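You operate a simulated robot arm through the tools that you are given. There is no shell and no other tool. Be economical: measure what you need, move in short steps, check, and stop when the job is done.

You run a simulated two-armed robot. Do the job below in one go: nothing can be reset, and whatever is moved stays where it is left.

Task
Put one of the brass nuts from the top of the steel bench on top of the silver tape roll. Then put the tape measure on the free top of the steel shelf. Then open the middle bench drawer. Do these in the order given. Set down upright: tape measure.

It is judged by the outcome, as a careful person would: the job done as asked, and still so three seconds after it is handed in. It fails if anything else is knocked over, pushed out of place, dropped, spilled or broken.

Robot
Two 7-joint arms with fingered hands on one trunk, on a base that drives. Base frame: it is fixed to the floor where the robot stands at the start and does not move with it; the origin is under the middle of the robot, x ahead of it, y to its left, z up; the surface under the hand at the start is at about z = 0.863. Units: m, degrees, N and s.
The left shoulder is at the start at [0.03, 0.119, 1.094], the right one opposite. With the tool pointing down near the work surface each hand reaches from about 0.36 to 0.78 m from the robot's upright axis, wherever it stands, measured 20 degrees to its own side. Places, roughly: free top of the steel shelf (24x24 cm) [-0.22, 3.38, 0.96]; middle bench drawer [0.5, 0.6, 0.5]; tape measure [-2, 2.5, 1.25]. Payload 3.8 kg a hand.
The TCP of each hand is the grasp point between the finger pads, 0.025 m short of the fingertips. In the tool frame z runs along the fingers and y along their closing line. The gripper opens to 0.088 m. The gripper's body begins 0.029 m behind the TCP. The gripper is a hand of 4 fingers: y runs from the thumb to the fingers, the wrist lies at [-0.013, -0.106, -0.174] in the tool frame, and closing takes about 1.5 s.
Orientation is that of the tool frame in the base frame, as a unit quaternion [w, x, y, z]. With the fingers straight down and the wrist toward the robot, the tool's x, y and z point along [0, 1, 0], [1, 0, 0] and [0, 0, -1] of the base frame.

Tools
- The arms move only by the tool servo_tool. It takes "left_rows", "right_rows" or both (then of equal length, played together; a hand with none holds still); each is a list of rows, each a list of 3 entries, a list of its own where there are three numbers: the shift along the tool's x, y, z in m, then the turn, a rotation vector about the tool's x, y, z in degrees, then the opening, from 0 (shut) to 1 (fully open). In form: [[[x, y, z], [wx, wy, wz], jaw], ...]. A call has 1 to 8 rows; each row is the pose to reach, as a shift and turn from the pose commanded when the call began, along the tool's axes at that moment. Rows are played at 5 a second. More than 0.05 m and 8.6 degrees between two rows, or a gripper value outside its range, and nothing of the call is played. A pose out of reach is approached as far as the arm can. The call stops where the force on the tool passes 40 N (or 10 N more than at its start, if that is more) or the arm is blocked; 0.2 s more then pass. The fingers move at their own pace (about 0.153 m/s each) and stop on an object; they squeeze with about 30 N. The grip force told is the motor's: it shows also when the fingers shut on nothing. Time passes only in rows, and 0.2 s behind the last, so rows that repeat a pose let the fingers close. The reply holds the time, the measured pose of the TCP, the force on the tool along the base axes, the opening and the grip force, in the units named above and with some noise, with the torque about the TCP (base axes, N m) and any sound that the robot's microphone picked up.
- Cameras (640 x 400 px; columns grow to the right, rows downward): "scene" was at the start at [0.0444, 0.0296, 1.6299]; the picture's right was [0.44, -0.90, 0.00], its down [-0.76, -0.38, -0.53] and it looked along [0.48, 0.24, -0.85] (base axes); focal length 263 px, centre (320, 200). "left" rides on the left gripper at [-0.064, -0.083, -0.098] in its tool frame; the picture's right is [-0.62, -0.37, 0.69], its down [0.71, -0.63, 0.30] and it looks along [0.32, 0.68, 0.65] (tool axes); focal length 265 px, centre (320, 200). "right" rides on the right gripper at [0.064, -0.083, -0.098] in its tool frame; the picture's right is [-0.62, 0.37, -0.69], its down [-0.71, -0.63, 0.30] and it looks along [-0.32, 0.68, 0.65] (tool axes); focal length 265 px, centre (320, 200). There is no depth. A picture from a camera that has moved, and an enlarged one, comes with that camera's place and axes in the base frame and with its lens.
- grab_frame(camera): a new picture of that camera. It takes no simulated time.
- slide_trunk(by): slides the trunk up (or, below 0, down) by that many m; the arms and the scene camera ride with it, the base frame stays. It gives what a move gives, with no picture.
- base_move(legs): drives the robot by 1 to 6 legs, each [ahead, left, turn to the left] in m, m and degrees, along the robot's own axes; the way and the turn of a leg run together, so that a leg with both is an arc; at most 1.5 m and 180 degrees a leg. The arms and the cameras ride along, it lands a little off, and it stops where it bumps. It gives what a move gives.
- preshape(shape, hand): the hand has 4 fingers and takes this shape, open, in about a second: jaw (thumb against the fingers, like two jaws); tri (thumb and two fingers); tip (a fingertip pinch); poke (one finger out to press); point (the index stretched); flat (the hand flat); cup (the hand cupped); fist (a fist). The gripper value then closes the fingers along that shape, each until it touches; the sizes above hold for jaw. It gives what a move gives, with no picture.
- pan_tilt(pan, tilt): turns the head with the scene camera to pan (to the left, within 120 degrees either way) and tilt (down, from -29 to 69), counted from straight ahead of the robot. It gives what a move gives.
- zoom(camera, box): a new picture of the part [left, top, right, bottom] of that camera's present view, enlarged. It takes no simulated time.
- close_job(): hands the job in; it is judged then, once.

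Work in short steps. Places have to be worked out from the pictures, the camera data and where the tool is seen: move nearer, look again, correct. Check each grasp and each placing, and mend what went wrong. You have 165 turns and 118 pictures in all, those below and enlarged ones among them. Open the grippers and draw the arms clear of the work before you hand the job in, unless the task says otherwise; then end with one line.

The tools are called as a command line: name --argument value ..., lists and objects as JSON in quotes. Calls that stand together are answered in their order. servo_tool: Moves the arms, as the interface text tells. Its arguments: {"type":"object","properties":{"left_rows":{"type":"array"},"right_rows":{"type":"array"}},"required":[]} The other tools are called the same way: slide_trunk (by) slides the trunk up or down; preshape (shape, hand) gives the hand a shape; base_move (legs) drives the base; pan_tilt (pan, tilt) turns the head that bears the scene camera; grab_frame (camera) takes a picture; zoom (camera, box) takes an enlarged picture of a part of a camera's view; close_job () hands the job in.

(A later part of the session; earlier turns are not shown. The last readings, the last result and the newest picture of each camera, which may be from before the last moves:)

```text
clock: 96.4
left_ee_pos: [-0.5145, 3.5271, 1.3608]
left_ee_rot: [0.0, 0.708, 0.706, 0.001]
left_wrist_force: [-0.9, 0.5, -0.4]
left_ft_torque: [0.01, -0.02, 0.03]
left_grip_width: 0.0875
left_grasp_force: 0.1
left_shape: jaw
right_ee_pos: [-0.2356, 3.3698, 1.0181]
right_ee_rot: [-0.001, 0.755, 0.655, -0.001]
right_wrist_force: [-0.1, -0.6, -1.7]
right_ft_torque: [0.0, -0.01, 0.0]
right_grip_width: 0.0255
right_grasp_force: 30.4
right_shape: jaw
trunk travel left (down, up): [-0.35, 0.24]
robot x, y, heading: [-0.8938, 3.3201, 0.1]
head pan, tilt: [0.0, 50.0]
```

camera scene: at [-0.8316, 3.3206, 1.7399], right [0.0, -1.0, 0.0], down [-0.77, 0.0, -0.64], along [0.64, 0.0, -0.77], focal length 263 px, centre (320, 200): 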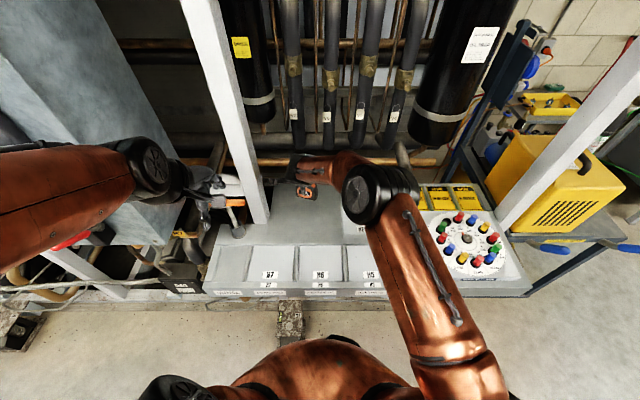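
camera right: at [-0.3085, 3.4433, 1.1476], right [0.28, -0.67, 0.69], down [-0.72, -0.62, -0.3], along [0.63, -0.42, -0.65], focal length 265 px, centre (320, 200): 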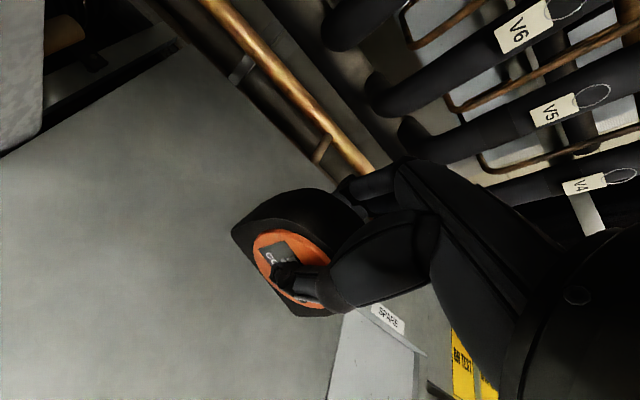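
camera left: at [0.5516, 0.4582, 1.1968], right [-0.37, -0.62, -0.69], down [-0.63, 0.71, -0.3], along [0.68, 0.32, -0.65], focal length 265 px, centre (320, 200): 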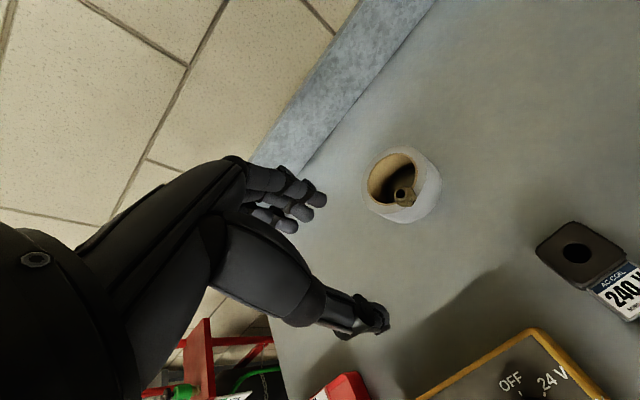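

servo_tool --right_rows '[[[0, 0, 0.002], [0, 0, 0], 0], [[0, 0, 0.004], [0, 0, 0], 0], [[0, 0, 0.004], [0, 0, 0], 0]]'

zoom --camera "scene" --box '[272, 170, 352, 220]'

```text
clock: 97.2
left_ee_pos: [-0.5157, 3.5272, 1.3614]
left_ee_rot: [0.0, 0.707, 0.707, -0.001]
left_wrist_force: [-0.1, 0.3, 0.2]
left_ft_torque: [-0.02, 0.01, -0.02]
left_grip_width: 0.0877
left_grasp_force: 0.1
left_shape: jaw
right_ee_pos: [-0.234, 3.3706, 1.015]
right_ee_rot: [-0.001, 0.755, 0.656, -0.001]
right_wrist_force: [0.0, 0.5, -2.4]
right_ft_torque: [0.03, 0.01, 0.01]
right_grip_width: 0.0254
right_grasp_force: 29.4
right_shape: jaw
trunk travel left (down, up): [-0.35, 0.24]
robot x, y, heading: [-0.8907, 3.3274, -0.0]
head pan, tilt: [0.0, 50.0]
```

```text
8.00 times, centred on (312, 195) of scene
camera zoom: at [-0.8314, 3.3209, 1.7399], right [0.0, -1.0, 0.0], down [-0.77, 0.0, -0.64], along [0.64, 0.0, -0.77], focal length 2105 px, centre (384, 240)
```

zoom: 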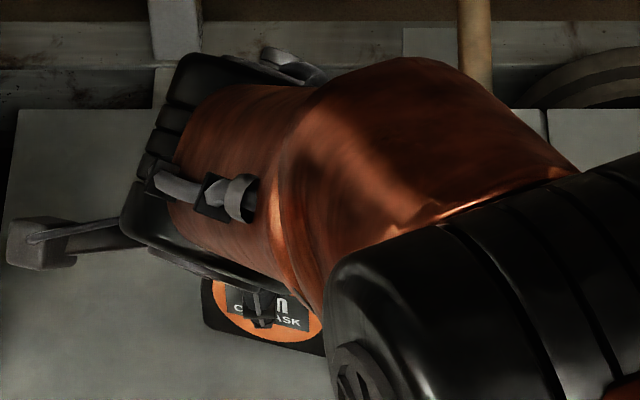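

Estimate: tape bottom at z≈0.98 or so, still slightly above the steel. Going on in small steps.

servo_tool --right_rows '[[[0, 0, 0.002], [0, 0, 0], 0], [[0, 0, 0.004], [0, 0, 0], 0], [[0, 0, 0.006], [0, 0, 0], 0], [[0, 0, 0.006], [0, 0, 0], 0]]'

servo_tool --right_rows '[[[0, 0, 0.002], [0, 0, 0], 0], [[0, 0, 0.004], [0, 0, 0], 0], [[0, 0, 0.004], [0, 0, 0], 0]]'

```text
clock: 98.2
left_ee_pos: [-0.515, 3.5274, 1.3615]
left_ee_rot: [0.0, 0.708, 0.707, 0.0]
left_wrist_force: [0.5, -0.4, 0.0]
left_ft_torque: [-0.01, 0.01, -0.03]
left_grip_width: 0.0879
left_grasp_force: 0.1
left_shape: jaw
right_ee_pos: [-0.2351, 3.3699, 1.0097]
right_ee_rot: [-0.001, 0.756, 0.655, 0.0]
right_wrist_force: [0.5, 0.4, -2.9]
right_ft_torque: [0.01, -0.04, -0.01]
right_grip_width: 0.0256
right_grasp_force: 29.7
right_shape: jaw
trunk travel left (down, up): [-0.35, 0.24]
robot x, y, heading: [-0.8895, 3.3213, -0.1]
head pan, tilt: [0.0, 50.0]
```

```text
clock: 99.0
left_ee_pos: [-0.5141, 3.5271, 1.362]
left_ee_rot: [0.0, 0.708, 0.706, 0.001]
left_wrist_force: [0.1, 0.1, 0.6]
left_ft_torque: [0.0, 0.01, -0.01]
left_grip_width: 0.0879
left_grasp_force: 0.1
left_shape: jaw
right_ee_pos: [-0.2352, 3.3708, 1.005]
right_ee_rot: [-0.001, 0.755, 0.655, -0.001]
right_wrist_force: [-0.7, -0.6, -2.1]
right_ft_torque: [0.02, -0.02, 0.0]
right_grip_width: 0.0256
right_grasp_force: 30.3
right_shape: jaw
trunk travel left (down, up): [-0.35, 0.24]
robot x, y, heading: [-0.894, 3.32, -0.2]
head pan, tilt: [0.0, 50.0]
```

servo_tool --right_rows '[[[0, 0, 0.002], [0, 0, 0], 0], [[0, 0, 0.004], [0, 0, 0], 0], [[0, 0, 0.004], [0, 0, 0], 0]]'

zoom --camera "right" --box '[192, 150, 384, 330]'

```text
clock: 99.8
left_ee_pos: [-0.5136, 3.5266, 1.3599]
left_ee_rot: [-0.002, 0.708, 0.707, 0.0]
left_wrist_force: [-0.2, -0.3, -0.9]
left_ft_torque: [0.01, -0.03, -0.03]
left_grip_width: 0.0881
left_grasp_force: 0.0
left_shape: jaw
right_ee_pos: [-0.2336, 3.3706, 1.0001]
right_ee_rot: [-0.001, 0.755, 0.656, 0.0]
right_wrist_force: [0.8, -0.3, -2.9]
right_ft_torque: [-0.01, 0.0, 0.03]
right_grip_width: 0.0258
right_grasp_force: 30.0
right_shape: jaw
trunk travel left (down, up): [-0.35, 0.24]
robot x, y, heading: [-0.8883, 3.3184, -0.0]
head pan, tilt: [0.0, 50.0]
```

```text
2.22 times, centred on (288, 240) of right
camera zoom: at [-0.3084, 3.4452, 1.0991], right [0.28, -0.67, 0.69], down [-0.72, -0.62, -0.3], along [0.63, -0.42, -0.65], focal length 590 px, centre (391, 111)
```

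zoom: 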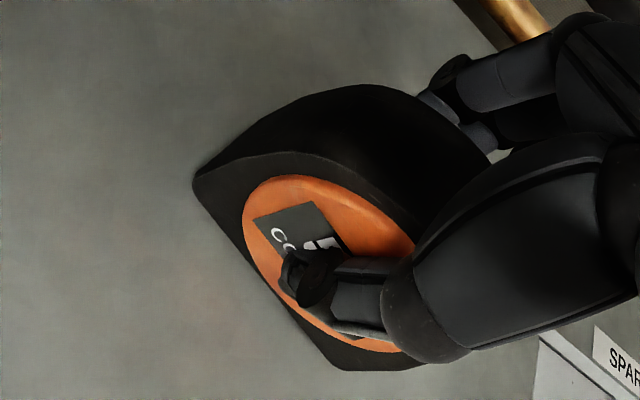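

servo_tool --right_rows '[[[0, 0, 0.0015], [0, 0, 0], 0], [[0, 0, 0.003], [0, 0, 0], 0], [[0, 0, 0.003], [0, 0, 0], 0]]'

```text
clock: 100.6
left_ee_pos: [-0.5144, 3.5272, 1.3613]
left_ee_rot: [0.0, 0.707, 0.707, 0.0]
left_wrist_force: [-1.0, 0.2, -1.0]
left_ft_torque: [0.0, 0.04, 0.0]
left_grip_width: 0.0878
left_grasp_force: 0.1
left_shape: jaw
right_ee_pos: [-0.2357, 3.371, 0.9978]
right_ee_rot: [-0.001, 0.756, 0.655, 0.0]
right_wrist_force: [-0.3, 0.3, -1.7]
right_ft_torque: [0.02, 0.01, 0.02]
right_grip_width: 0.0254
right_grasp_force: 30.3
right_shape: jaw
trunk travel left (down, up): [-0.35, 0.24]
robot x, y, heading: [-0.8949, 3.3208, -0.0]
head pan, tilt: [0.0, 50.0]
```

servo_tool --right_rows '[[[0, 0, 0.0015], [0, 0, 0], 0], [[0, 0, 0.003], [0, 0, 0], 0], [[0, 0, 0.003], [0, 0, 0], 0]]'

```text
clock: 101.4
left_ee_pos: [-0.5159, 3.5259, 1.3611]
left_ee_rot: [0.0, 0.708, 0.706, 0.0]
left_wrist_force: [1.7, 0.4, 0.4]
left_ft_torque: [-0.01, 0.01, 0.02]
left_grip_width: 0.0879
left_grasp_force: 0.1
left_shape: jaw
right_ee_pos: [-0.2347, 3.371, 0.9965]
right_ee_rot: [0.0, 0.755, 0.655, 0.002]
right_wrist_force: [0.4, -2.4, 9.3]
right_ft_torque: [-0.07, -0.03, 0.05]
right_grip_width: 0.0264
right_grasp_force: 29.4
right_shape: jaw
trunk travel left (down, up): [-0.35, 0.24]
robot x, y, heading: [-0.8873, 3.3244, 0.2]
head pan, tilt: [0.0, 50.0]
```

Contact (about +11 N). I ease up 1 mm and open the hand gently.

servo_tool --right_rows '[[[0, 0, -0.001], [0, 0, 0], 0], [[0, 0, -0.001], [0, 0, 0], 0.3], [[0, 0, -0.001], [0, 0, 0], 0.36], [[0, 0, -0.001], [0, 0, 0], 0.45], [[0, 0, -0.001], [0, 0, 0], 0.6], [[0, 0, -0.001], [0, 0, 0], 0.8], [[0, 0, -0.001], [0, 0, 0], 0.9], [[0, 0, -0.001], [0, 0, 0], 0.9]]'

grab_frame --camera "right"

```text
clock: 103.2
left_ee_pos: [-0.5138, 3.5267, 1.3608]
left_ee_rot: [0.0, 0.707, 0.707, 0.0]
left_wrist_force: [-0.1, -0.5, 0.3]
left_ft_torque: [0.0, 0.02, -0.03]
left_grip_width: 0.0881
left_grasp_force: 0.1
left_shape: jaw
right_ee_pos: [-0.2347, 3.3698, 0.9951]
right_ee_rot: [-0.001, 0.755, 0.655, 0.0]
right_wrist_force: [0.2, 0.4, -0.4]
right_ft_torque: [0.02, 0.0, 0.0]
right_grip_width: 0.0789
right_grasp_force: 0.0
right_shape: jaw
trunk travel left (down, up): [-0.35, 0.24]
robot x, y, heading: [-0.8936, 3.3219, 0.1]
head pan, tilt: [0.0, 50.0]
```

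```text
53 pictures are left
camera right: at [-0.3085, 3.4445, 1.0946], right [0.28, -0.67, 0.69], down [-0.72, -0.62, -0.3], along [0.63, -0.42, -0.65], focal length 265 px, centre (320, 200)
```

right: 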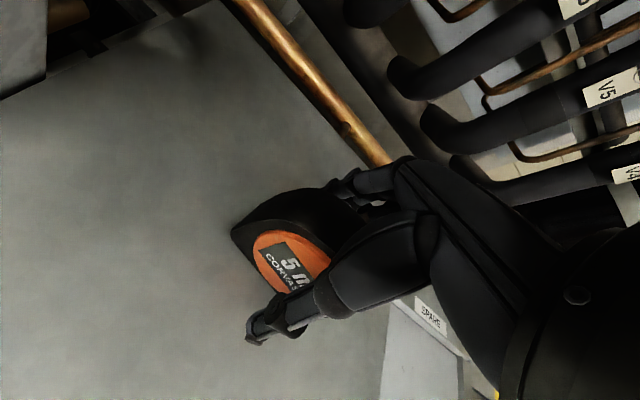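

Released and standing. Raising the hand straight up.

servo_tool --right_rows '[[[0, 0, -0.02], [0, 0, 0], 0.95], [[0, 0, -0.05], [0, 0, 0], 1], [[0, 0, -0.09], [0, 0, 0], 1], [[0, 0, -0.13], [0, 0, 0], 1], [[0, -0.03, -0.16], [0, 0, 0], 1], [[-0.03, -0.06, -0.16], [0, 0, 0], 1], [[-0.06, -0.09, -0.16], [0, 0, 0], 1], [[-0.09, -0.12, -0.16], [0, 0, 0], 1]]'

zoom --camera "scene" --box '[240, 140, 400, 240]'

```text
clock: 105.0
left_ee_pos: [-0.5157, 3.5265, 1.3608]
left_ee_rot: [0.0, 0.708, 0.707, 0.0]
left_wrist_force: [0.6, 1.1, -0.2]
left_ft_torque: [0.01, -0.01, 0.0]
left_grip_width: 0.0881
left_grasp_force: 0.0
left_shape: jaw
right_ee_pos: [-0.3694, 3.2964, 1.1575]
right_ee_rot: [0.0, 0.756, 0.655, -0.001]
right_wrist_force: [0.0, -0.4, -0.3]
right_ft_torque: [0.0, 0.01, -0.03]
right_grip_width: 0.0878
right_grasp_force: 0.1
right_shape: jaw
trunk travel left (down, up): [-0.35, 0.24]
robot x, y, heading: [-0.8897, 3.3188, 0.1]
head pan, tilt: [0.0, 50.0]
```

```text
4.00 times, centred on (320, 190) of scene
camera zoom: at [-0.8333, 3.3204, 1.7399], right [0.0, -1.0, 0.0], down [-0.77, 0.0, -0.64], along [0.64, 0.0, -0.77], focal length 1052 px, centre (320, 240)
```

zoom: 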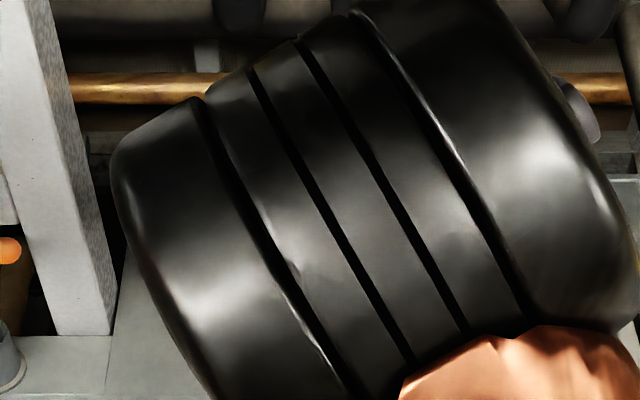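

Arm blocks the view; I move the right hand further to the right and check.

servo_tool --right_rows '[[[-0.04, -0.01, 0], [0, 0, 0], 1], [[-0.08, -0.02, 0], [0, 0, 0], 1], [[-0.12, -0.03, 0], [0, 0, 0], 1], [[-0.16, -0.03, 0], [0, 0, 0], 1], [[-0.2, -0.03, 0], [0, 0, 0], 1], [[-0.24, -0.03, 0], [0, 0, 0], 1]]'

zoom --camera "scene" --box '[240, 140, 400, 240]'

```text
clock: 106.4
left_ee_pos: [-0.5156, 3.5258, 1.361]
left_ee_rot: [-0.001, 0.708, 0.707, 0.001]
left_wrist_force: [-0.3, 0.9, 0.0]
left_ft_torque: [0.03, -0.01, -0.01]
left_grip_width: 0.0877
left_grasp_force: 0.0
left_shape: jaw
right_ee_pos: [-0.4316, 3.0626, 1.156]
right_ee_rot: [0.0, 0.756, 0.655, 0.001]
right_wrist_force: [0.2, -0.1, -1.2]
right_ft_torque: [-0.01, 0.04, -0.03]
right_grip_width: 0.0876
right_grasp_force: 0.1
right_shape: jaw
trunk travel left (down, up): [-0.35, 0.24]
robot x, y, heading: [-0.8896, 3.3221, 0.0]
head pan, tilt: [0.0, 50.0]
```

```text
4.00 times, centred on (320, 190) of scene
camera zoom: at [-0.8322, 3.3186, 1.7399], right [0.0, -1.0, 0.0], down [-0.77, 0.0, -0.64], along [0.64, 0.0, -0.77], focal length 1052 px, centre (320, 240)
```

zoom: 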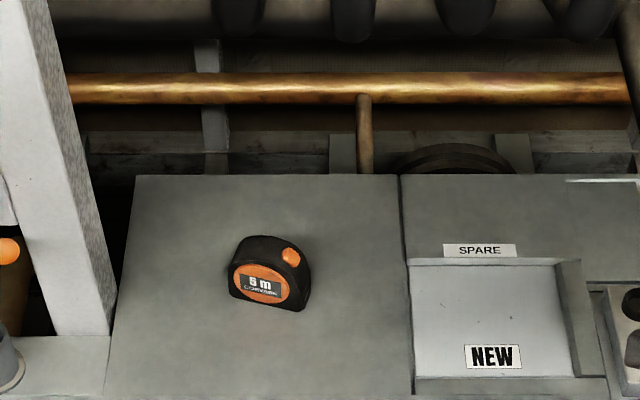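

Tape measure is upright on the free patch. Task two done. Now I back away and drive to the bench drawers.

base_move --legs '[[-0.27, 0, 0], [0, -1.35, 0], [0, -1.35, 0]]'

pan_tilt --pan 0 --tilt 25

grab_frame --camera "scene"

```text
clock: 120.9
left_ee_pos: [-0.8335, 0.8388, 1.3606]
left_ee_rot: [0.001, 0.715, 0.699, 0.0]
left_wrist_force: [-0.3, 0.1, -0.5]
left_ft_torque: [-0.02, -0.01, -0.02]
left_grip_width: 0.0878
left_grasp_force: 0.0
left_shape: jaw
right_ee_pos: [-0.7593, 0.3747, 1.156]
right_ee_rot: [-0.001, 0.762, 0.647, -0.001]
right_wrist_force: [0.6, -0.2, -0.8]
right_ft_torque: [0.01, -0.02, 0.01]
right_grip_width: 0.0877
right_grasp_force: 0.0
right_shape: jaw
trunk travel left (down, up): [-0.35, 0.24]
robot x, y, heading: [-1.2129, 0.6424, -1.1]
head pan, tilt: [0.0, 50.0]
```

```text
clock: 121.8
left_ee_pos: [-0.8328, 0.8394, 1.361]
left_ee_rot: [0.0, 0.714, 0.7, 0.0]
left_wrist_force: [0.0, 0.5, 0.2]
left_ft_torque: [-0.02, -0.03, -0.01]
left_grip_width: 0.0878
left_grasp_force: 0.1
left_shape: jaw
right_ee_pos: [-0.759, 0.3761, 1.1574]
right_ee_rot: [-0.001, 0.763, 0.647, 0.0]
right_wrist_force: [0.5, -0.1, 0.3]
right_ft_torque: [0.02, 0.0, -0.01]
right_grip_width: 0.0879
right_grasp_force: 0.1
right_shape: jaw
trunk travel left (down, up): [-0.35, 0.24]
robot x, y, heading: [-1.2145, 0.6405, -1.2]
head pan, tilt: [0.0, 25.0]
```

```text
50 pictures are left
camera scene: at [-1.1397, 0.6394, 1.7773], right [-0.02, -1.0, 0.0], down [-0.42, 0.01, -0.91], along [0.91, -0.02, -0.42], focal length 263 px, centre (320, 200)
```

scene: 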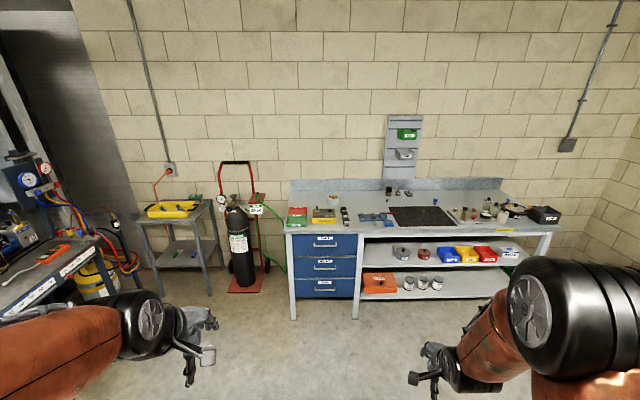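

zoom --camera "scene" --box '[270, 210, 382, 325]'

```text
3.48 times, centred on (326, 268) of scene
camera zoom: at [-1.1397, 0.6394, 1.7773], right [-0.02, -1.0, 0.0], down [-0.42, 0.01, -0.91], along [0.91, -0.02, -0.42], focal length 915 px, centre (299, -35)
```

zoom: 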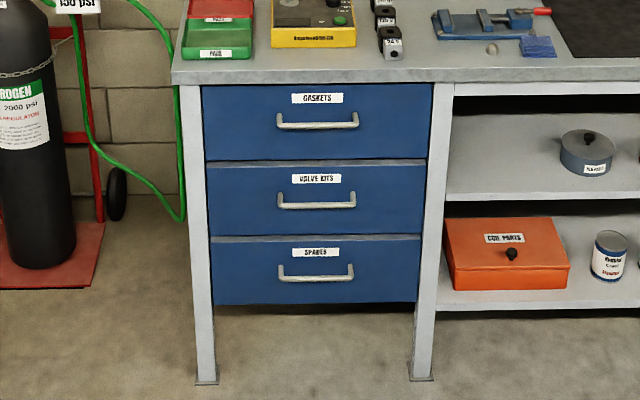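

The middle drawer ("VALVE KITS") has a bar handle near (0.32, 0.575, 0.56), about 16 cm wide. I approach to x≈-0.32, y≈0.38, leaving room for the pull, and lift the right hand out of the way first.

servo_tool --right_rows '[[[0, 0, -0.04], [0, 0, 0], 1], [[0, 0, -0.08], [0, 0, 0], 1], [[0, 0, -0.12], [0, 0, 0], 1], [[0, 0, -0.16], [0, 0, 0], 1], [[0, 0, -0.2], [0, 0, 0], 1]]'

base_move --legs '[[0, 0, 1.2], [0.88, -0.26, 0]]'

slide_trunk --by -0.33

pan_tilt --pan 15 --tilt 50

grab_frame --camera "scene"

```text
clock: 123.0
left_ee_pos: [-0.8339, 0.8392, 1.3604]
left_ee_rot: [0.0, 0.714, 0.7, 0.0]
left_wrist_force: [-0.1, 0.8, 0.7]
left_ft_torque: [-0.03, -0.02, 0.03]
left_grip_width: 0.0878
left_grasp_force: 0.1
left_shape: jaw
right_ee_pos: [-0.7597, 0.3768, 1.3578]
right_ee_rot: [-0.001, 0.762, 0.647, 0.0]
right_wrist_force: [0.3, -0.6, -0.6]
right_ft_torque: [-0.01, 0.0, 0.0]
right_grip_width: 0.0876
right_grasp_force: 0.0
right_shape: jaw
trunk travel left (down, up): [-0.35, 0.24]
robot x, y, heading: [-1.2144, 0.6434, -1.1]
head pan, tilt: [0.0, 25.0]
```

```text
clock: 128.2
left_ee_pos: [0.0416, 0.5915, 1.3607]
left_ee_rot: [0.0, 0.707, 0.707, 0.0]
left_wrist_force: [-1.0, 0.0, -0.7]
left_ft_torque: [0.06, 0.01, 0.0]
left_grip_width: 0.0879
left_grasp_force: 0.0
left_shape: jaw
right_ee_pos: [0.1285, 0.13, 1.3583]
right_ee_rot: [-0.001, 0.755, 0.656, 0.0]
right_wrist_force: [0.4, 0.9, -0.3]
right_ft_torque: [-0.03, -0.03, 0.01]
right_grip_width: 0.0877
right_grasp_force: 0.0
right_shape: jaw
trunk travel left (down, up): [-0.35, 0.24]
robot x, y, heading: [-0.334, 0.3861, 0.1]
head pan, tilt: [0.0, 25.0]
```

```text
clock: 131.4
left_ee_pos: [0.0408, 0.5911, 1.0305]
left_ee_rot: [0.001, 0.707, 0.707, 0.0]
left_wrist_force: [0.1, 0.3, 1.0]
left_ft_torque: [0.01, -0.01, -0.02]
left_grip_width: 0.0879
left_grasp_force: 0.2
left_shape: jaw
right_ee_pos: [0.1274, 0.1305, 1.0266]
right_ee_rot: [-0.001, 0.754, 0.657, 0.0]
right_wrist_force: [0.3, -0.3, -0.4]
right_ft_torque: [-0.02, -0.02, 0.01]
right_grip_width: 0.0877
right_grasp_force: 0.1
right_shape: jaw
trunk travel left (down, up): [-0.02, 0.57]
robot x, y, heading: [-0.3345, 0.3835, -0.5]
head pan, tilt: [0.0, 25.0]
```

```text
clock: 132.3
left_ee_pos: [0.0415, 0.5895, 1.0313]
left_ee_rot: [0.0, 0.707, 0.707, 0.0]
left_wrist_force: [0.4, -0.5, -0.4]
left_ft_torque: [0.0, -0.01, 0.01]
left_grip_width: 0.0878
left_grasp_force: 0.0
left_shape: jaw
right_ee_pos: [0.1273, 0.1302, 1.0278]
right_ee_rot: [0.0, 0.754, 0.656, -0.001]
right_wrist_force: [-0.2, 0.4, 0.4]
right_ft_torque: [0.04, 0.02, 0.0]
right_grip_width: 0.0877
right_grasp_force: 0.1
right_shape: jaw
trunk travel left (down, up): [-0.02, 0.57]
robot x, y, heading: [-0.3328, 0.386, -0.2]
head pan, tilt: [15.0, 50.0]
```

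```text
48 pictures are left
camera scene: at [-0.2778, 0.4044, 1.4099], right [0.26, -0.97, 0.0], down [-0.74, -0.2, -0.64], along [0.62, 0.17, -0.77], focal length 263 px, centre (320, 200)
```

scene: 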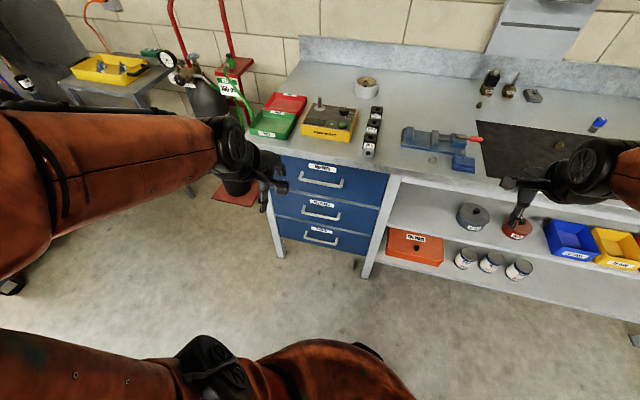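

zoom --camera "scene" --box '[256, 150, 400, 260]'

grab_frame --camera "left"

```text
3.64 times, centred on (328, 205) of scene
camera zoom: at [-0.2778, 0.4044, 1.4099], right [0.26, -0.97, 0.0], down [-0.74, -0.2, -0.64], along [0.62, 0.17, -0.77], focal length 957 px, centre (291, 182)
```

zoom: 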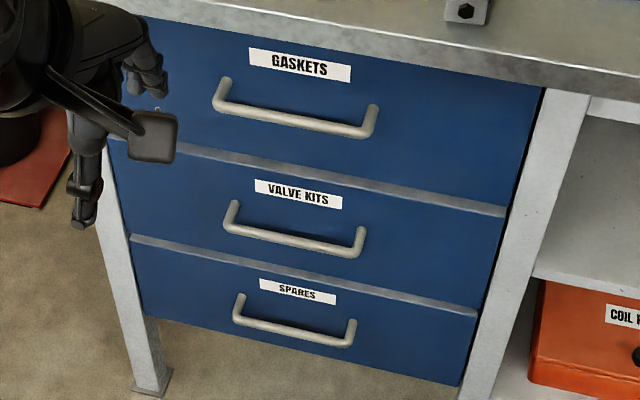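

```text
46 pictures are left
camera left: at [-0.0418, 0.5271, 1.1289], right [-0.37, -0.62, -0.69], down [-0.63, 0.71, -0.3], along [0.68, 0.32, -0.65], focal length 265 px, centre (320, 200)
```

left: 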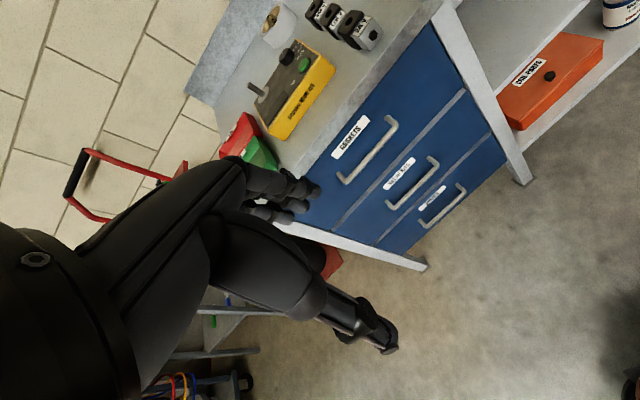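

Handle bar is roughly at (0.355, 0.57, 0.52–0.54). I bring the left hand down in front of the drawers while pitching it up to point forward and down.

servo_tool --left_rows '[[[0, 0.018, 0.04], [-7.5, 0, 0], 1], [[0, 0.036, 0.08], [-15, 0, 0], 1], [[0, 0.054, 0.12], [-22.5, 0, 0], 1], [[0, 0.072, 0.16], [-30, 0, 0], 1], [[-0.005, 0.09, 0.2], [-37.5, 0, 0], 0.8], [[-0.01, 0.108, 0.24], [-45, 0, 0], 0.7], [[-0.015, 0.124, 0.28], [-52.5, 0, 0], 0.6], [[-0.02, 0.14, 0.32], [-60, 0, 0], 0.6]]'

grab_frame --camera "left"

grab_frame --camera "scene"

```text
clock: 134.1
left_ee_pos: [0.1809, 0.5697, 0.709]
left_ee_rot: [0.354, 0.612, 0.612, 0.354]
left_wrist_force: [-0.6, 0.1, 0.7]
left_ft_torque: [0.0, 0.0, -0.01]
left_grip_width: 0.0534
left_grasp_force: 0.1
left_shape: jaw
left hand out of reach, approached as far as the arm can: row 3
right_ee_pos: [0.1279, 0.1314, 1.0272]
right_ee_rot: [-0.001, 0.754, 0.656, 0.0]
right_wrist_force: [0.1, 0.4, -0.7]
right_ft_torque: [0.02, 0.02, -0.01]
right_grip_width: 0.0878
right_grasp_force: 0.1
right_shape: jaw
trunk travel left (down, up): [-0.02, 0.57]
robot x, y, heading: [-0.3308, 0.3867, -0.0]
head pan, tilt: [15.0, 50.0]
```

```text
45 pictures are left
camera left: at [0.0534, 0.5052, 0.6862], right [0.42, -0.62, -0.66], down [-0.05, 0.71, -0.7], along [0.91, 0.33, 0.27], focal length 265 px, centre (320, 200)
```

left: 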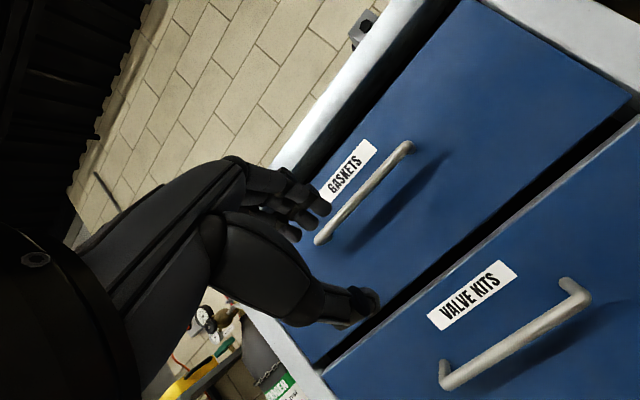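

```text
44 pictures are left
camera scene: at [-0.2773, 0.4047, 1.4099], right [0.26, -0.97, 0.0], down [-0.74, -0.2, -0.64], along [0.62, 0.17, -0.77], focal length 263 px, centre (320, 200)
```

scene: 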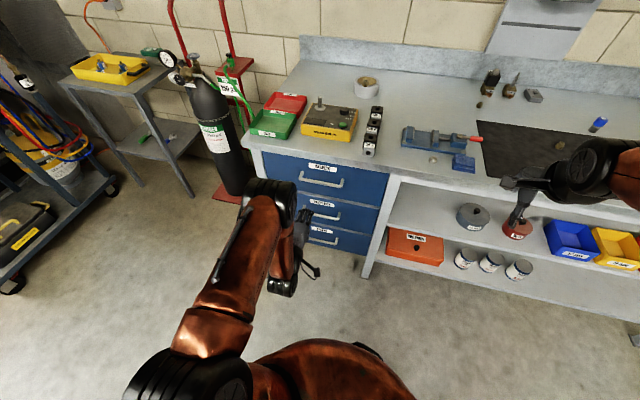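

Triangulation now puts the bar at (0.335, 0.569, 0.549). I go to a pre-approach point 6 cm short along the finger direction.

servo_tool --left_rows '[[[0, -0.012, 0.028], [0, 0, 0], 0.55], [[0, -0.024, 0.056], [0, 0, 0], 0.5], [[0, -0.036, 0.084], [0, 0, 0], 0.5], [[0, -0.048, 0.112], [0, 0, 0], 0.5], [[0, -0.061, 0.1425], [0, 0, 0], 0.5], [[0, -0.061, 0.1425], [0, 0, 0], 0.5]]'

grab_frame --camera "left"

zoom --camera "scene" --box '[256, 150, 400, 260]'

```text
clock: 135.5
left_ee_pos: [0.2743, 0.5705, 0.5851]
left_ee_rot: [0.353, 0.613, 0.613, 0.353]
left_wrist_force: [-0.2, -0.5, -0.4]
left_ft_torque: [-0.01, 0.02, 0.02]
left_grip_width: 0.0444
left_grasp_force: 0.1
left_shape: jaw
right_ee_pos: [0.128, 0.1302, 1.0279]
right_ee_rot: [-0.001, 0.755, 0.656, -0.001]
right_wrist_force: [0.5, 0.7, -0.4]
right_ft_torque: [0.02, -0.01, 0.01]
right_grip_width: 0.0877
right_grasp_force: 0.1
right_shape: jaw
trunk travel left (down, up): [-0.02, 0.57]
robot x, y, heading: [-0.3325, 0.3869, 0.2]
head pan, tilt: [15.0, 50.0]
```

```text
43 pictures are left
camera left: at [0.1483, 0.5067, 0.5615], right [0.41, -0.62, -0.67], down [-0.05, 0.71, -0.7], along [0.91, 0.32, 0.26], focal length 265 px, centre (320, 200)
```

left: 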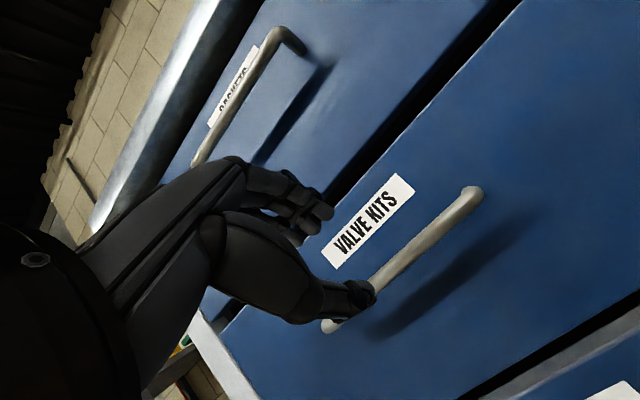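

```text
3.64 times, centred on (328, 205) of scene
camera zoom: at [-0.2777, 0.4044, 1.4099], right [0.26, -0.97, 0.0], down [-0.74, -0.2, -0.64], along [0.62, 0.17, -0.77], focal length 957 px, centre (291, 182)
```

zoom: 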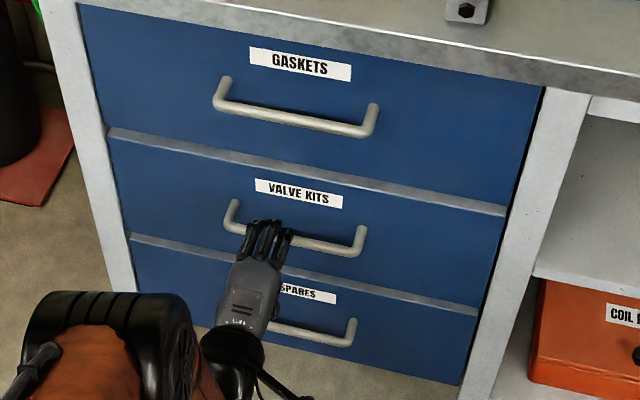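

Bar is about 8 cm ahead along the fingers and 4 mm lower than the grasp line. I advance so that the bar lies just past the TCP, shifting 1.5 cm right.

servo_tool --left_rows '[[[-0.008, -0.003, 0.02], [0, 0, 0], 0.5], [[-0.015, -0.0045, 0.04], [0, 0, 0], 0.5], [[-0.015, -0.0045, 0.055], [0, 0, 0], 0.5], [[-0.015, -0.0045, 0.066], [0, 0, 0], 0.5], [[-0.015, -0.0045, 0.066], [0, 0, 0], 0.5]]'

grab_frame --camera "left"

zoom --camera "scene" --box '[288, 180, 368, 240]'

```text
clock: 136.7
left_ee_pos: [0.3114, 0.5592, 0.5624]
left_ee_rot: [0.354, 0.612, 0.612, 0.354]
left_wrist_force: [-0.6, 0.7, -0.7]
left_ft_torque: [-0.01, 0.03, -0.01]
left_grip_width: 0.0443
left_grasp_force: 0.0
left_shape: jaw
left hand out of reach, approached as far as the arm can: row 3, 4, 5
right_ee_pos: [0.1274, 0.1315, 1.0283]
right_ee_rot: [-0.002, 0.755, 0.656, -0.002]
right_wrist_force: [0.5, -1.8, -0.5]
right_ft_torque: [-0.02, -0.01, -0.02]
right_grip_width: 0.0876
right_grasp_force: 0.0
right_shape: jaw
trunk travel left (down, up): [-0.02, 0.57]
robot x, y, heading: [-0.336, 0.386, 0.3]
head pan, tilt: [15.0, 50.0]
```

```text
41 pictures are left
camera left: at [0.1862, 0.4948, 0.539], right [0.42, -0.62, -0.67], down [-0.05, 0.71, -0.7], along [0.91, 0.32, 0.26], focal length 265 px, centre (320, 200)
```

left: 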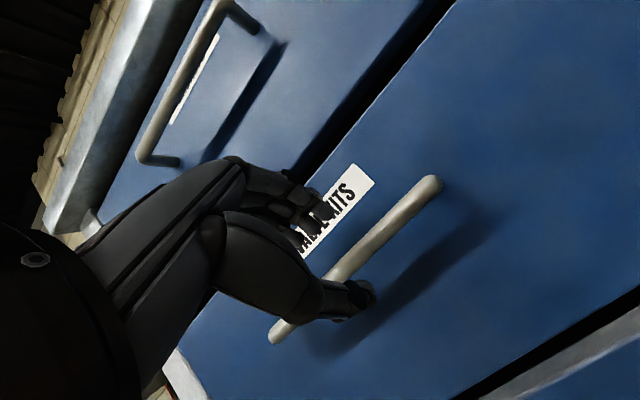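

```text
6.67 times, centred on (328, 210) of scene
camera zoom: at [-0.2777, 0.4046, 1.4099], right [0.26, -0.97, 0.0], down [-0.74, -0.2, -0.64], along [0.62, 0.17, -0.77], focal length 1754 px, centre (267, 133)
```

zoom: 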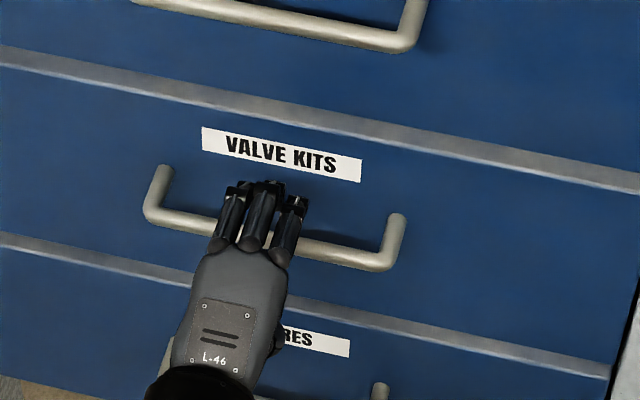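

The arm ran out of reach about 2 cm short. I back the hand off along the finger line, drive 6 cm ahead, then finish the approach.

servo_tool --left_rows '[[[0, 0, -0.04], [0, 0, 0], 0.5], [[0, 0, -0.08], [0, 0, 0], 0.5], [[0, 0, -0.11], [0, 0, 0], 0.5], [[0, 0, -0.11], [0, 0, 0], 0.5]]'

base_move --legs '[[0.06, 0, 0]]'

grab_frame --camera "left"

zoom --camera "scene" --box '[272, 170, 400, 266]'

```text
clock: 137.7
left_ee_pos: [0.2178, 0.5593, 0.6176]
left_ee_rot: [0.353, 0.612, 0.613, 0.353]
left_wrist_force: [-0.4, -0.5, -0.5]
left_ft_torque: [0.01, -0.01, 0.01]
left_grip_width: 0.0443
left_grasp_force: 0.0
left_shape: jaw
right_ee_pos: [0.127, 0.1311, 1.0275]
right_ee_rot: [0.0, 0.755, 0.656, -0.001]
right_wrist_force: [-0.1, 0.4, 0.1]
right_ft_torque: [0.0, 0.01, 0.02]
right_grip_width: 0.0877
right_grasp_force: 0.1
right_shape: jaw
trunk travel left (down, up): [-0.02, 0.57]
robot x, y, heading: [-0.3346, 0.3855, 0.1]
head pan, tilt: [15.0, 50.0]
```

```text
clock: 138.7
left_ee_pos: [0.2783, 0.5595, 0.6168]
left_ee_rot: [0.353, 0.613, 0.613, 0.353]
left_wrist_force: [-0.3, 0.3, 0.3]
left_ft_torque: [0.03, 0.01, 0.01]
left_grip_width: 0.0446
left_grasp_force: 0.1
left_shape: jaw
right_ee_pos: [0.1879, 0.1301, 1.0275]
right_ee_rot: [0.0, 0.755, 0.656, 0.0]
right_wrist_force: [0.4, 0.4, 0.2]
right_ft_torque: [-0.01, 0.01, 0.0]
right_grip_width: 0.0878
right_grasp_force: 0.0
right_shape: jaw
trunk travel left (down, up): [-0.02, 0.57]
robot x, y, heading: [-0.2762, 0.3866, -0.1]
head pan, tilt: [15.0, 50.0]
```

```text
39 pictures are left
camera left: at [0.1513, 0.495, 0.5926], right [0.41, -0.62, -0.67], down [-0.05, 0.71, -0.7], along [0.91, 0.32, 0.26], focal length 265 px, centre (320, 200)
```

left: 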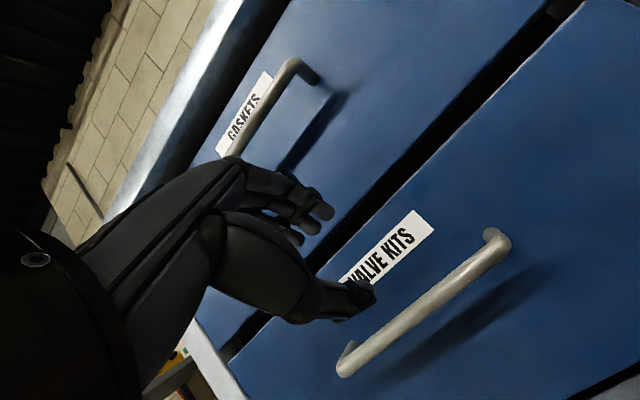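

```text
4.17 times, centred on (336, 218) of scene
camera zoom: at [-0.2166, 0.4045, 1.4098], right [0.26, -0.97, 0.0], down [-0.74, -0.2, -0.64], along [0.62, 0.17, -0.77], focal length 1096 px, centre (253, 125)
```

zoom: 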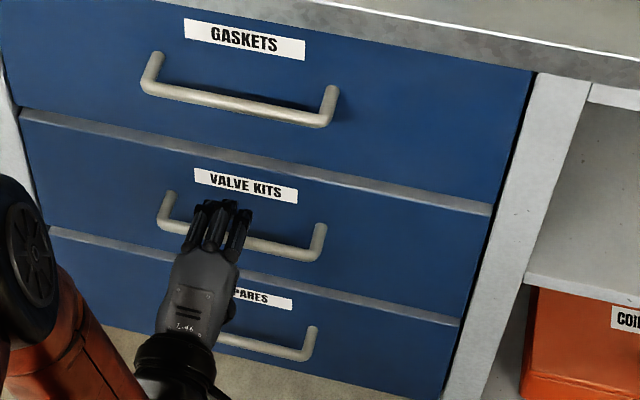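

Refined bar position (0.344, 0.565, 0.5405). I first line up (3.3 cm down across the tool), then go in 8.5 cm along the fingers.

servo_tool --left_rows '[[[0, -0.017, 0.01], [0, 0, 0], 0.5], [[0, -0.0334, 0.02], [0, 0, 0], 0.5], [[0, -0.0334, 0.045], [0, 0, 0], 0.5], [[0, -0.0334, 0.065], [0, 0, 0], 0.5], [[0, -0.0334, 0.077], [0, 0, 0], 0.5], [[0, -0.0334, 0.085], [0, 0, 0], 0.5], [[0, -0.0334, 0.085], [0, 0, 0], 0.5]]'

grab_frame --camera "left"

zoom --camera "scene" --box '[288, 180, 368, 240]'

```text
clock: 140.3
left_ee_pos: [0.3349, 0.5581, 0.5446]
left_ee_rot: [0.353, 0.612, 0.613, 0.354]
left_wrist_force: [0.9, 0.1, -0.1]
left_ft_torque: [0.02, 0.0, -0.01]
left_grip_width: 0.0445
left_grasp_force: 0.1
left_shape: jaw
right_ee_pos: [0.1869, 0.1298, 1.0282]
right_ee_rot: [0.0, 0.755, 0.655, -0.001]
right_wrist_force: [0.1, 0.4, 0.4]
right_ft_torque: [0.02, -0.01, 0.02]
right_grip_width: 0.0879
right_grasp_force: 0.0
right_shape: jaw
trunk travel left (down, up): [-0.02, 0.57]
robot x, y, heading: [-0.2752, 0.3875, 0.4]
head pan, tilt: [15.0, 50.0]
```

```text
37 pictures are left
camera left: at [0.2076, 0.4944, 0.5217], right [0.41, -0.62, -0.67], down [-0.05, 0.71, -0.7], along [0.91, 0.32, 0.26], focal length 265 px, centre (320, 200)
```

left: 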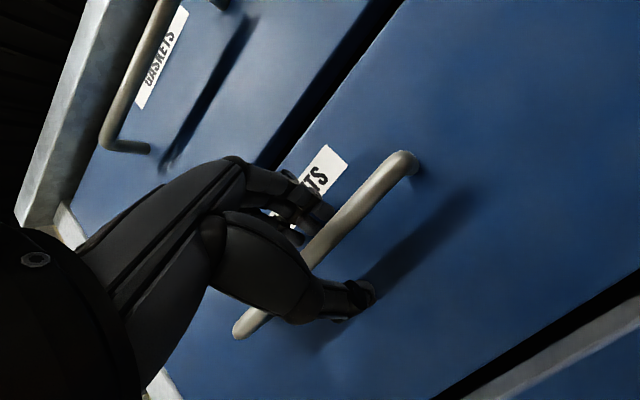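

```text
6.67 times, centred on (328, 210) of scene
camera zoom: at [-0.2182, 0.4044, 1.4099], right [0.26, -0.97, 0.0], down [-0.74, -0.2, -0.64], along [0.62, 0.17, -0.77], focal length 1754 px, centre (267, 133)
```

zoom: 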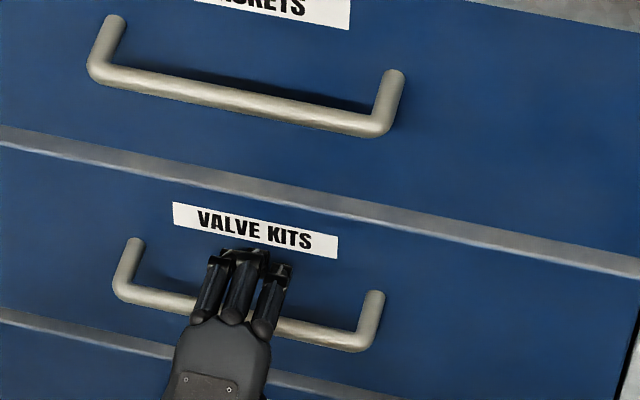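

Fingers are over the bar and the thumb under it. Closing.

servo_tool --left_rows '[[[0, 0, 0], [0, 0, 0], 0.3], [[0, 0, 0], [0, 0, 0], 0.1], [[0, 0, 0], [0, 0, 0], 0.0], [[0, 0, 0], [0, 0, 0], 0.0], [[0, 0, 0], [0, 0, 0], 0.0], [[0, 0, 0], [0, 0, 0], 0.0]]'

grab_frame --camera "left"

```text
clock: 141.7
left_ee_pos: [0.3333, 0.5579, 0.5437]
left_ee_rot: [0.352, 0.613, 0.613, 0.352]
left_wrist_force: [1.0, -0.6, -7.9]
left_ft_torque: [-0.02, -0.02, -0.05]
left_grip_width: 0.0
left_grasp_force: 30.4
left_shape: jaw
right_ee_pos: [0.1874, 0.1301, 1.0274]
right_ee_rot: [0.0, 0.755, 0.656, 0.0]
right_wrist_force: [-0.4, 0.2, 0.0]
right_ft_torque: [-0.04, 0.0, 0.02]
right_grip_width: 0.0877
right_grasp_force: 0.0
right_shape: jaw
trunk travel left (down, up): [-0.02, 0.57]
robot x, y, heading: [-0.276, 0.3866, -0.0]
head pan, tilt: [15.0, 50.0]
```

```text
35 pictures are left
camera left: at [0.2073, 0.4944, 0.5209], right [0.41, -0.62, -0.67], down [-0.05, 0.71, -0.7], along [0.91, 0.32, 0.26], focal length 265 px, centre (320, 200)
```

left: 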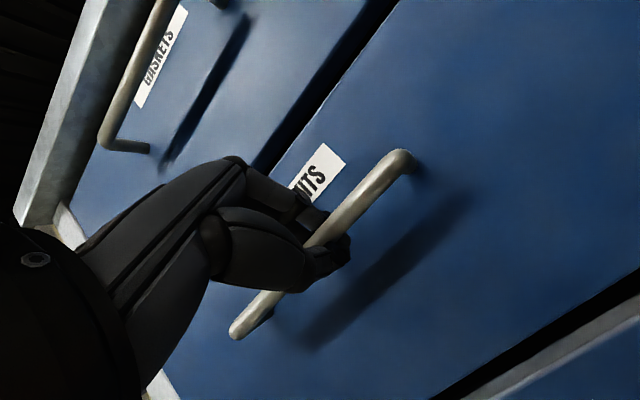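

The fingers have closed beyond the bar, hooking it. I try pulling 4 cm straight back (-x).

servo_tool --left_rows '[[[0, -0.005, -0.0087], [0, 0, 0], 0], [[0, -0.01, -0.0173], [0, 0, 0], 0], [[0, -0.015, -0.026], [0, 0, 0], 0], [[0, -0.02, -0.0346], [0, 0, 0], 0], [[0, -0.02, -0.0346], [0, 0, 0], 0]]'

grab_frame --camera "left"

zoom --camera "scene" --box '[272, 170, 400, 266]'

```text
clock: 142.9
left_ee_pos: [0.2948, 0.5591, 0.5437]
left_ee_rot: [0.354, 0.614, 0.611, 0.352]
left_wrist_force: [0.1, -4.6, -10.9]
left_ft_torque: [0.02, 0.02, -0.11]
left_grip_width: 0.0
left_grasp_force: 29.5
left_shape: jaw
right_ee_pos: [0.1869, 0.1295, 1.0276]
right_ee_rot: [-0.001, 0.755, 0.656, 0.0]
right_wrist_force: [0.6, -0.2, 0.3]
right_ft_torque: [0.0, 0.0, -0.01]
right_grip_width: 0.0876
right_grasp_force: 0.1
right_shape: jaw
trunk travel left (down, up): [-0.02, 0.57]
robot x, y, heading: [-0.2759, 0.3838, -0.2]
head pan, tilt: [15.0, 50.0]
```

```text
34 pictures are left
camera left: at [0.1682, 0.4951, 0.5208], right [0.41, -0.62, -0.67], down [-0.05, 0.71, -0.7], along [0.91, 0.32, 0.26], focal length 265 px, centre (320, 200)
```

left: 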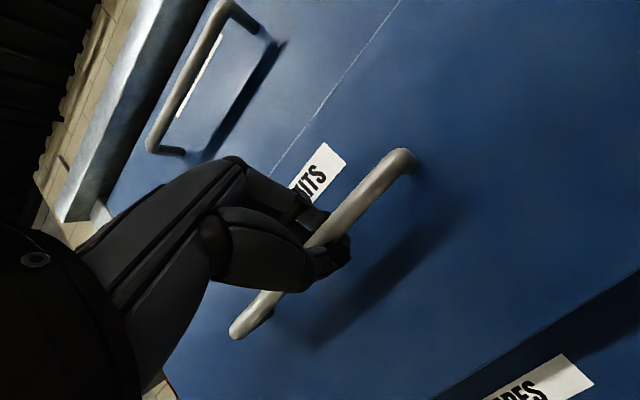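

```text
4.17 times, centred on (336, 218) of scene
camera zoom: at [-0.2171, 0.4043, 1.4098], right [0.26, -0.97, 0.0], down [-0.74, -0.2, -0.64], along [0.62, 0.17, -0.77], focal length 1096 px, centre (253, 125)
```

zoom: 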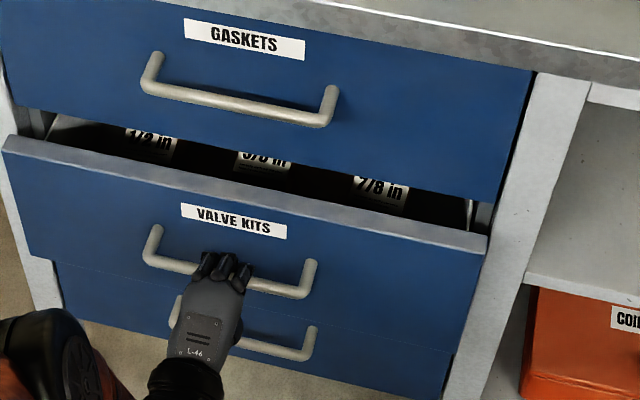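

The drawer is moving. I keep pulling gently.

servo_tool --left_rows '[[[0, -0.0075, -0.013], [0, 0, 0], 0], [[0, -0.015, -0.026], [0, 0, 0], 0], [[0, -0.0225, -0.039], [0, 0, 0], 0], [[0, -0.03, -0.052], [0, 0, 0], 0], [[0, -0.0375, -0.065], [0, 0, 0], 0], [[0, -0.045, -0.078], [0, 0, 0], 0], [[0, -0.0525, -0.091], [0, 0, 0], 0], [[0, -0.0575, -0.0996], [0, 0, 0], 0]]'

grab_frame --camera "scene"

```text
clock: 144.7
left_ee_pos: [0.1807, 0.5583, 0.5429]
left_ee_rot: [0.353, 0.613, 0.612, 0.353]
left_wrist_force: [0.3, -4.2, -12.9]
left_ft_torque: [0.04, 0.05, -0.08]
left_grip_width: 0.0001
left_grasp_force: 29.9
left_shape: jaw
right_ee_pos: [0.1869, 0.1294, 1.0276]
right_ee_rot: [0.0, 0.754, 0.656, -0.001]
right_wrist_force: [-1.0, -0.6, -0.8]
right_ft_torque: [0.04, -0.02, 0.01]
right_grip_width: 0.0879
right_grasp_force: 0.0
right_shape: jaw
trunk travel left (down, up): [-0.02, 0.57]
robot x, y, heading: [-0.2764, 0.3887, -0.1]
head pan, tilt: [15.0, 50.0]
```

```text
32 pictures are left
camera scene: at [-0.2173, 0.4045, 1.4098], right [0.26, -0.97, 0.0], down [-0.74, -0.2, -0.64], along [0.62, 0.17, -0.77], focal length 263 px, centre (320, 200)
```

scene: 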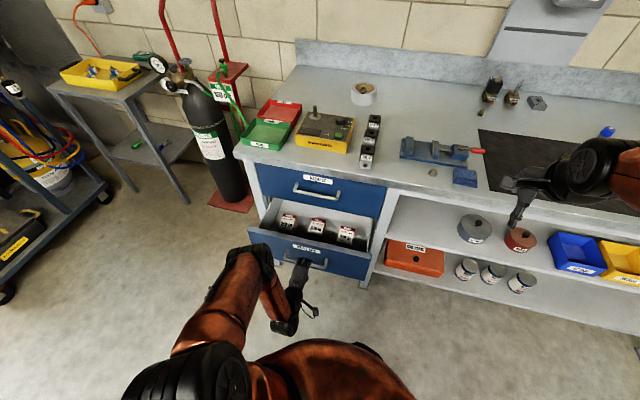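

Open about 15 cm. I pull about 9 cm more.

servo_tool --left_rows '[[[0, -0.0075, -0.013], [0, 0, 0], 0], [[0, -0.015, -0.026], [0, 0, 0], 0], [[0, -0.0225, -0.039], [0, 0, 0], 0], [[0, -0.03, -0.052], [0, 0, 0], 0], [[0, -0.0375, -0.065], [0, 0, 0], 0], [[0, -0.0425, -0.0736], [0, 0, 0], 0], [[0, -0.0425, -0.0736], [0, 0, 0], 0]]'

grab_frame --camera "scene"

```text
clock: 146.3
left_ee_pos: [0.0957, 0.5588, 0.5445]
left_ee_rot: [0.353, 0.613, 0.613, 0.353]
left_wrist_force: [-1.0, -3.4, -16.9]
left_ft_torque: [0.05, 0.03, -0.09]
left_grip_width: 0.0
left_grasp_force: 30.0
left_shape: jaw
right_ee_pos: [0.1872, 0.1308, 1.027]
right_ee_rot: [0.0, 0.755, 0.655, -0.001]
right_wrist_force: [0.1, -0.6, 0.0]
right_ft_torque: [0.0, -0.01, 0.01]
right_grip_width: 0.0878
right_grasp_force: 0.0
right_shape: jaw
trunk travel left (down, up): [-0.02, 0.57]
robot x, y, heading: [-0.2806, 0.3857, 0.0]
head pan, tilt: [15.0, 50.0]
```

```text
31 pictures are left
camera scene: at [-0.2172, 0.4047, 1.4098], right [0.26, -0.97, 0.0], down [-0.74, -0.2, -0.64], along [0.62, 0.17, -0.77], focal length 263 px, centre (320, 200)
```

scene: 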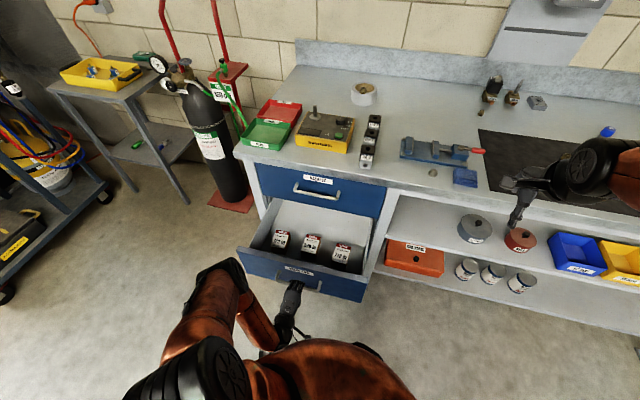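

Drawer is about 24 cm open, contents undisturbed. Releasing the handle.

servo_tool --left_rows '[[[0, 0, 0], [0, 0, 0], 0.2], [[0, 0, 0], [0, 0, 0], 0.4], [[0, 0, 0], [0, 0, 0], 0.55], [[0, 0, 0], [0, 0, 0], 0.55], [[0, 0, 0], [0, 0, 0], 0.55]]'

grab_frame --camera "left"

```text
clock: 147.5
left_ee_pos: [0.0947, 0.5588, 0.545]
left_ee_rot: [0.354, 0.613, 0.612, 0.353]
left_wrist_force: [-0.4, 0.2, 0.4]
left_ft_torque: [0.02, 0.01, 0.04]
left_grip_width: 0.0479
left_grasp_force: 0.1
left_shape: jaw
right_ee_pos: [0.1863, 0.1291, 1.0282]
right_ee_rot: [0.0, 0.755, 0.656, 0.001]
right_wrist_force: [-0.3, 0.2, 0.1]
right_ft_torque: [0.01, 0.0, 0.0]
right_grip_width: 0.0878
right_grasp_force: 0.0
right_shape: jaw
trunk travel left (down, up): [-0.02, 0.57]
robot x, y, heading: [-0.2749, 0.3849, 0.1]
head pan, tilt: [15.0, 50.0]
```

```text
30 pictures are left
camera left: at [-0.0324, 0.4949, 0.5217], right [0.42, -0.62, -0.67], down [-0.05, 0.71, -0.7], along [0.91, 0.32, 0.26], focal length 265 px, centre (320, 200)
```

left: 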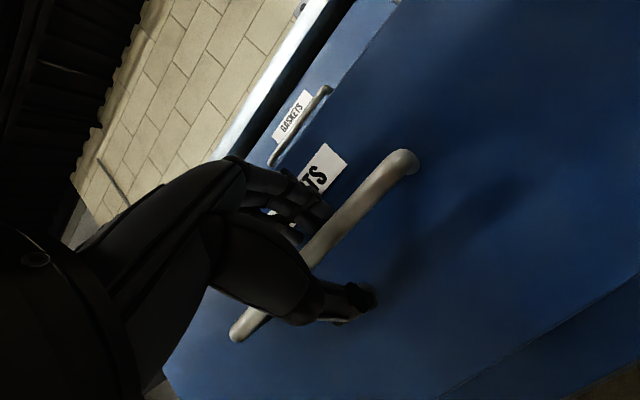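

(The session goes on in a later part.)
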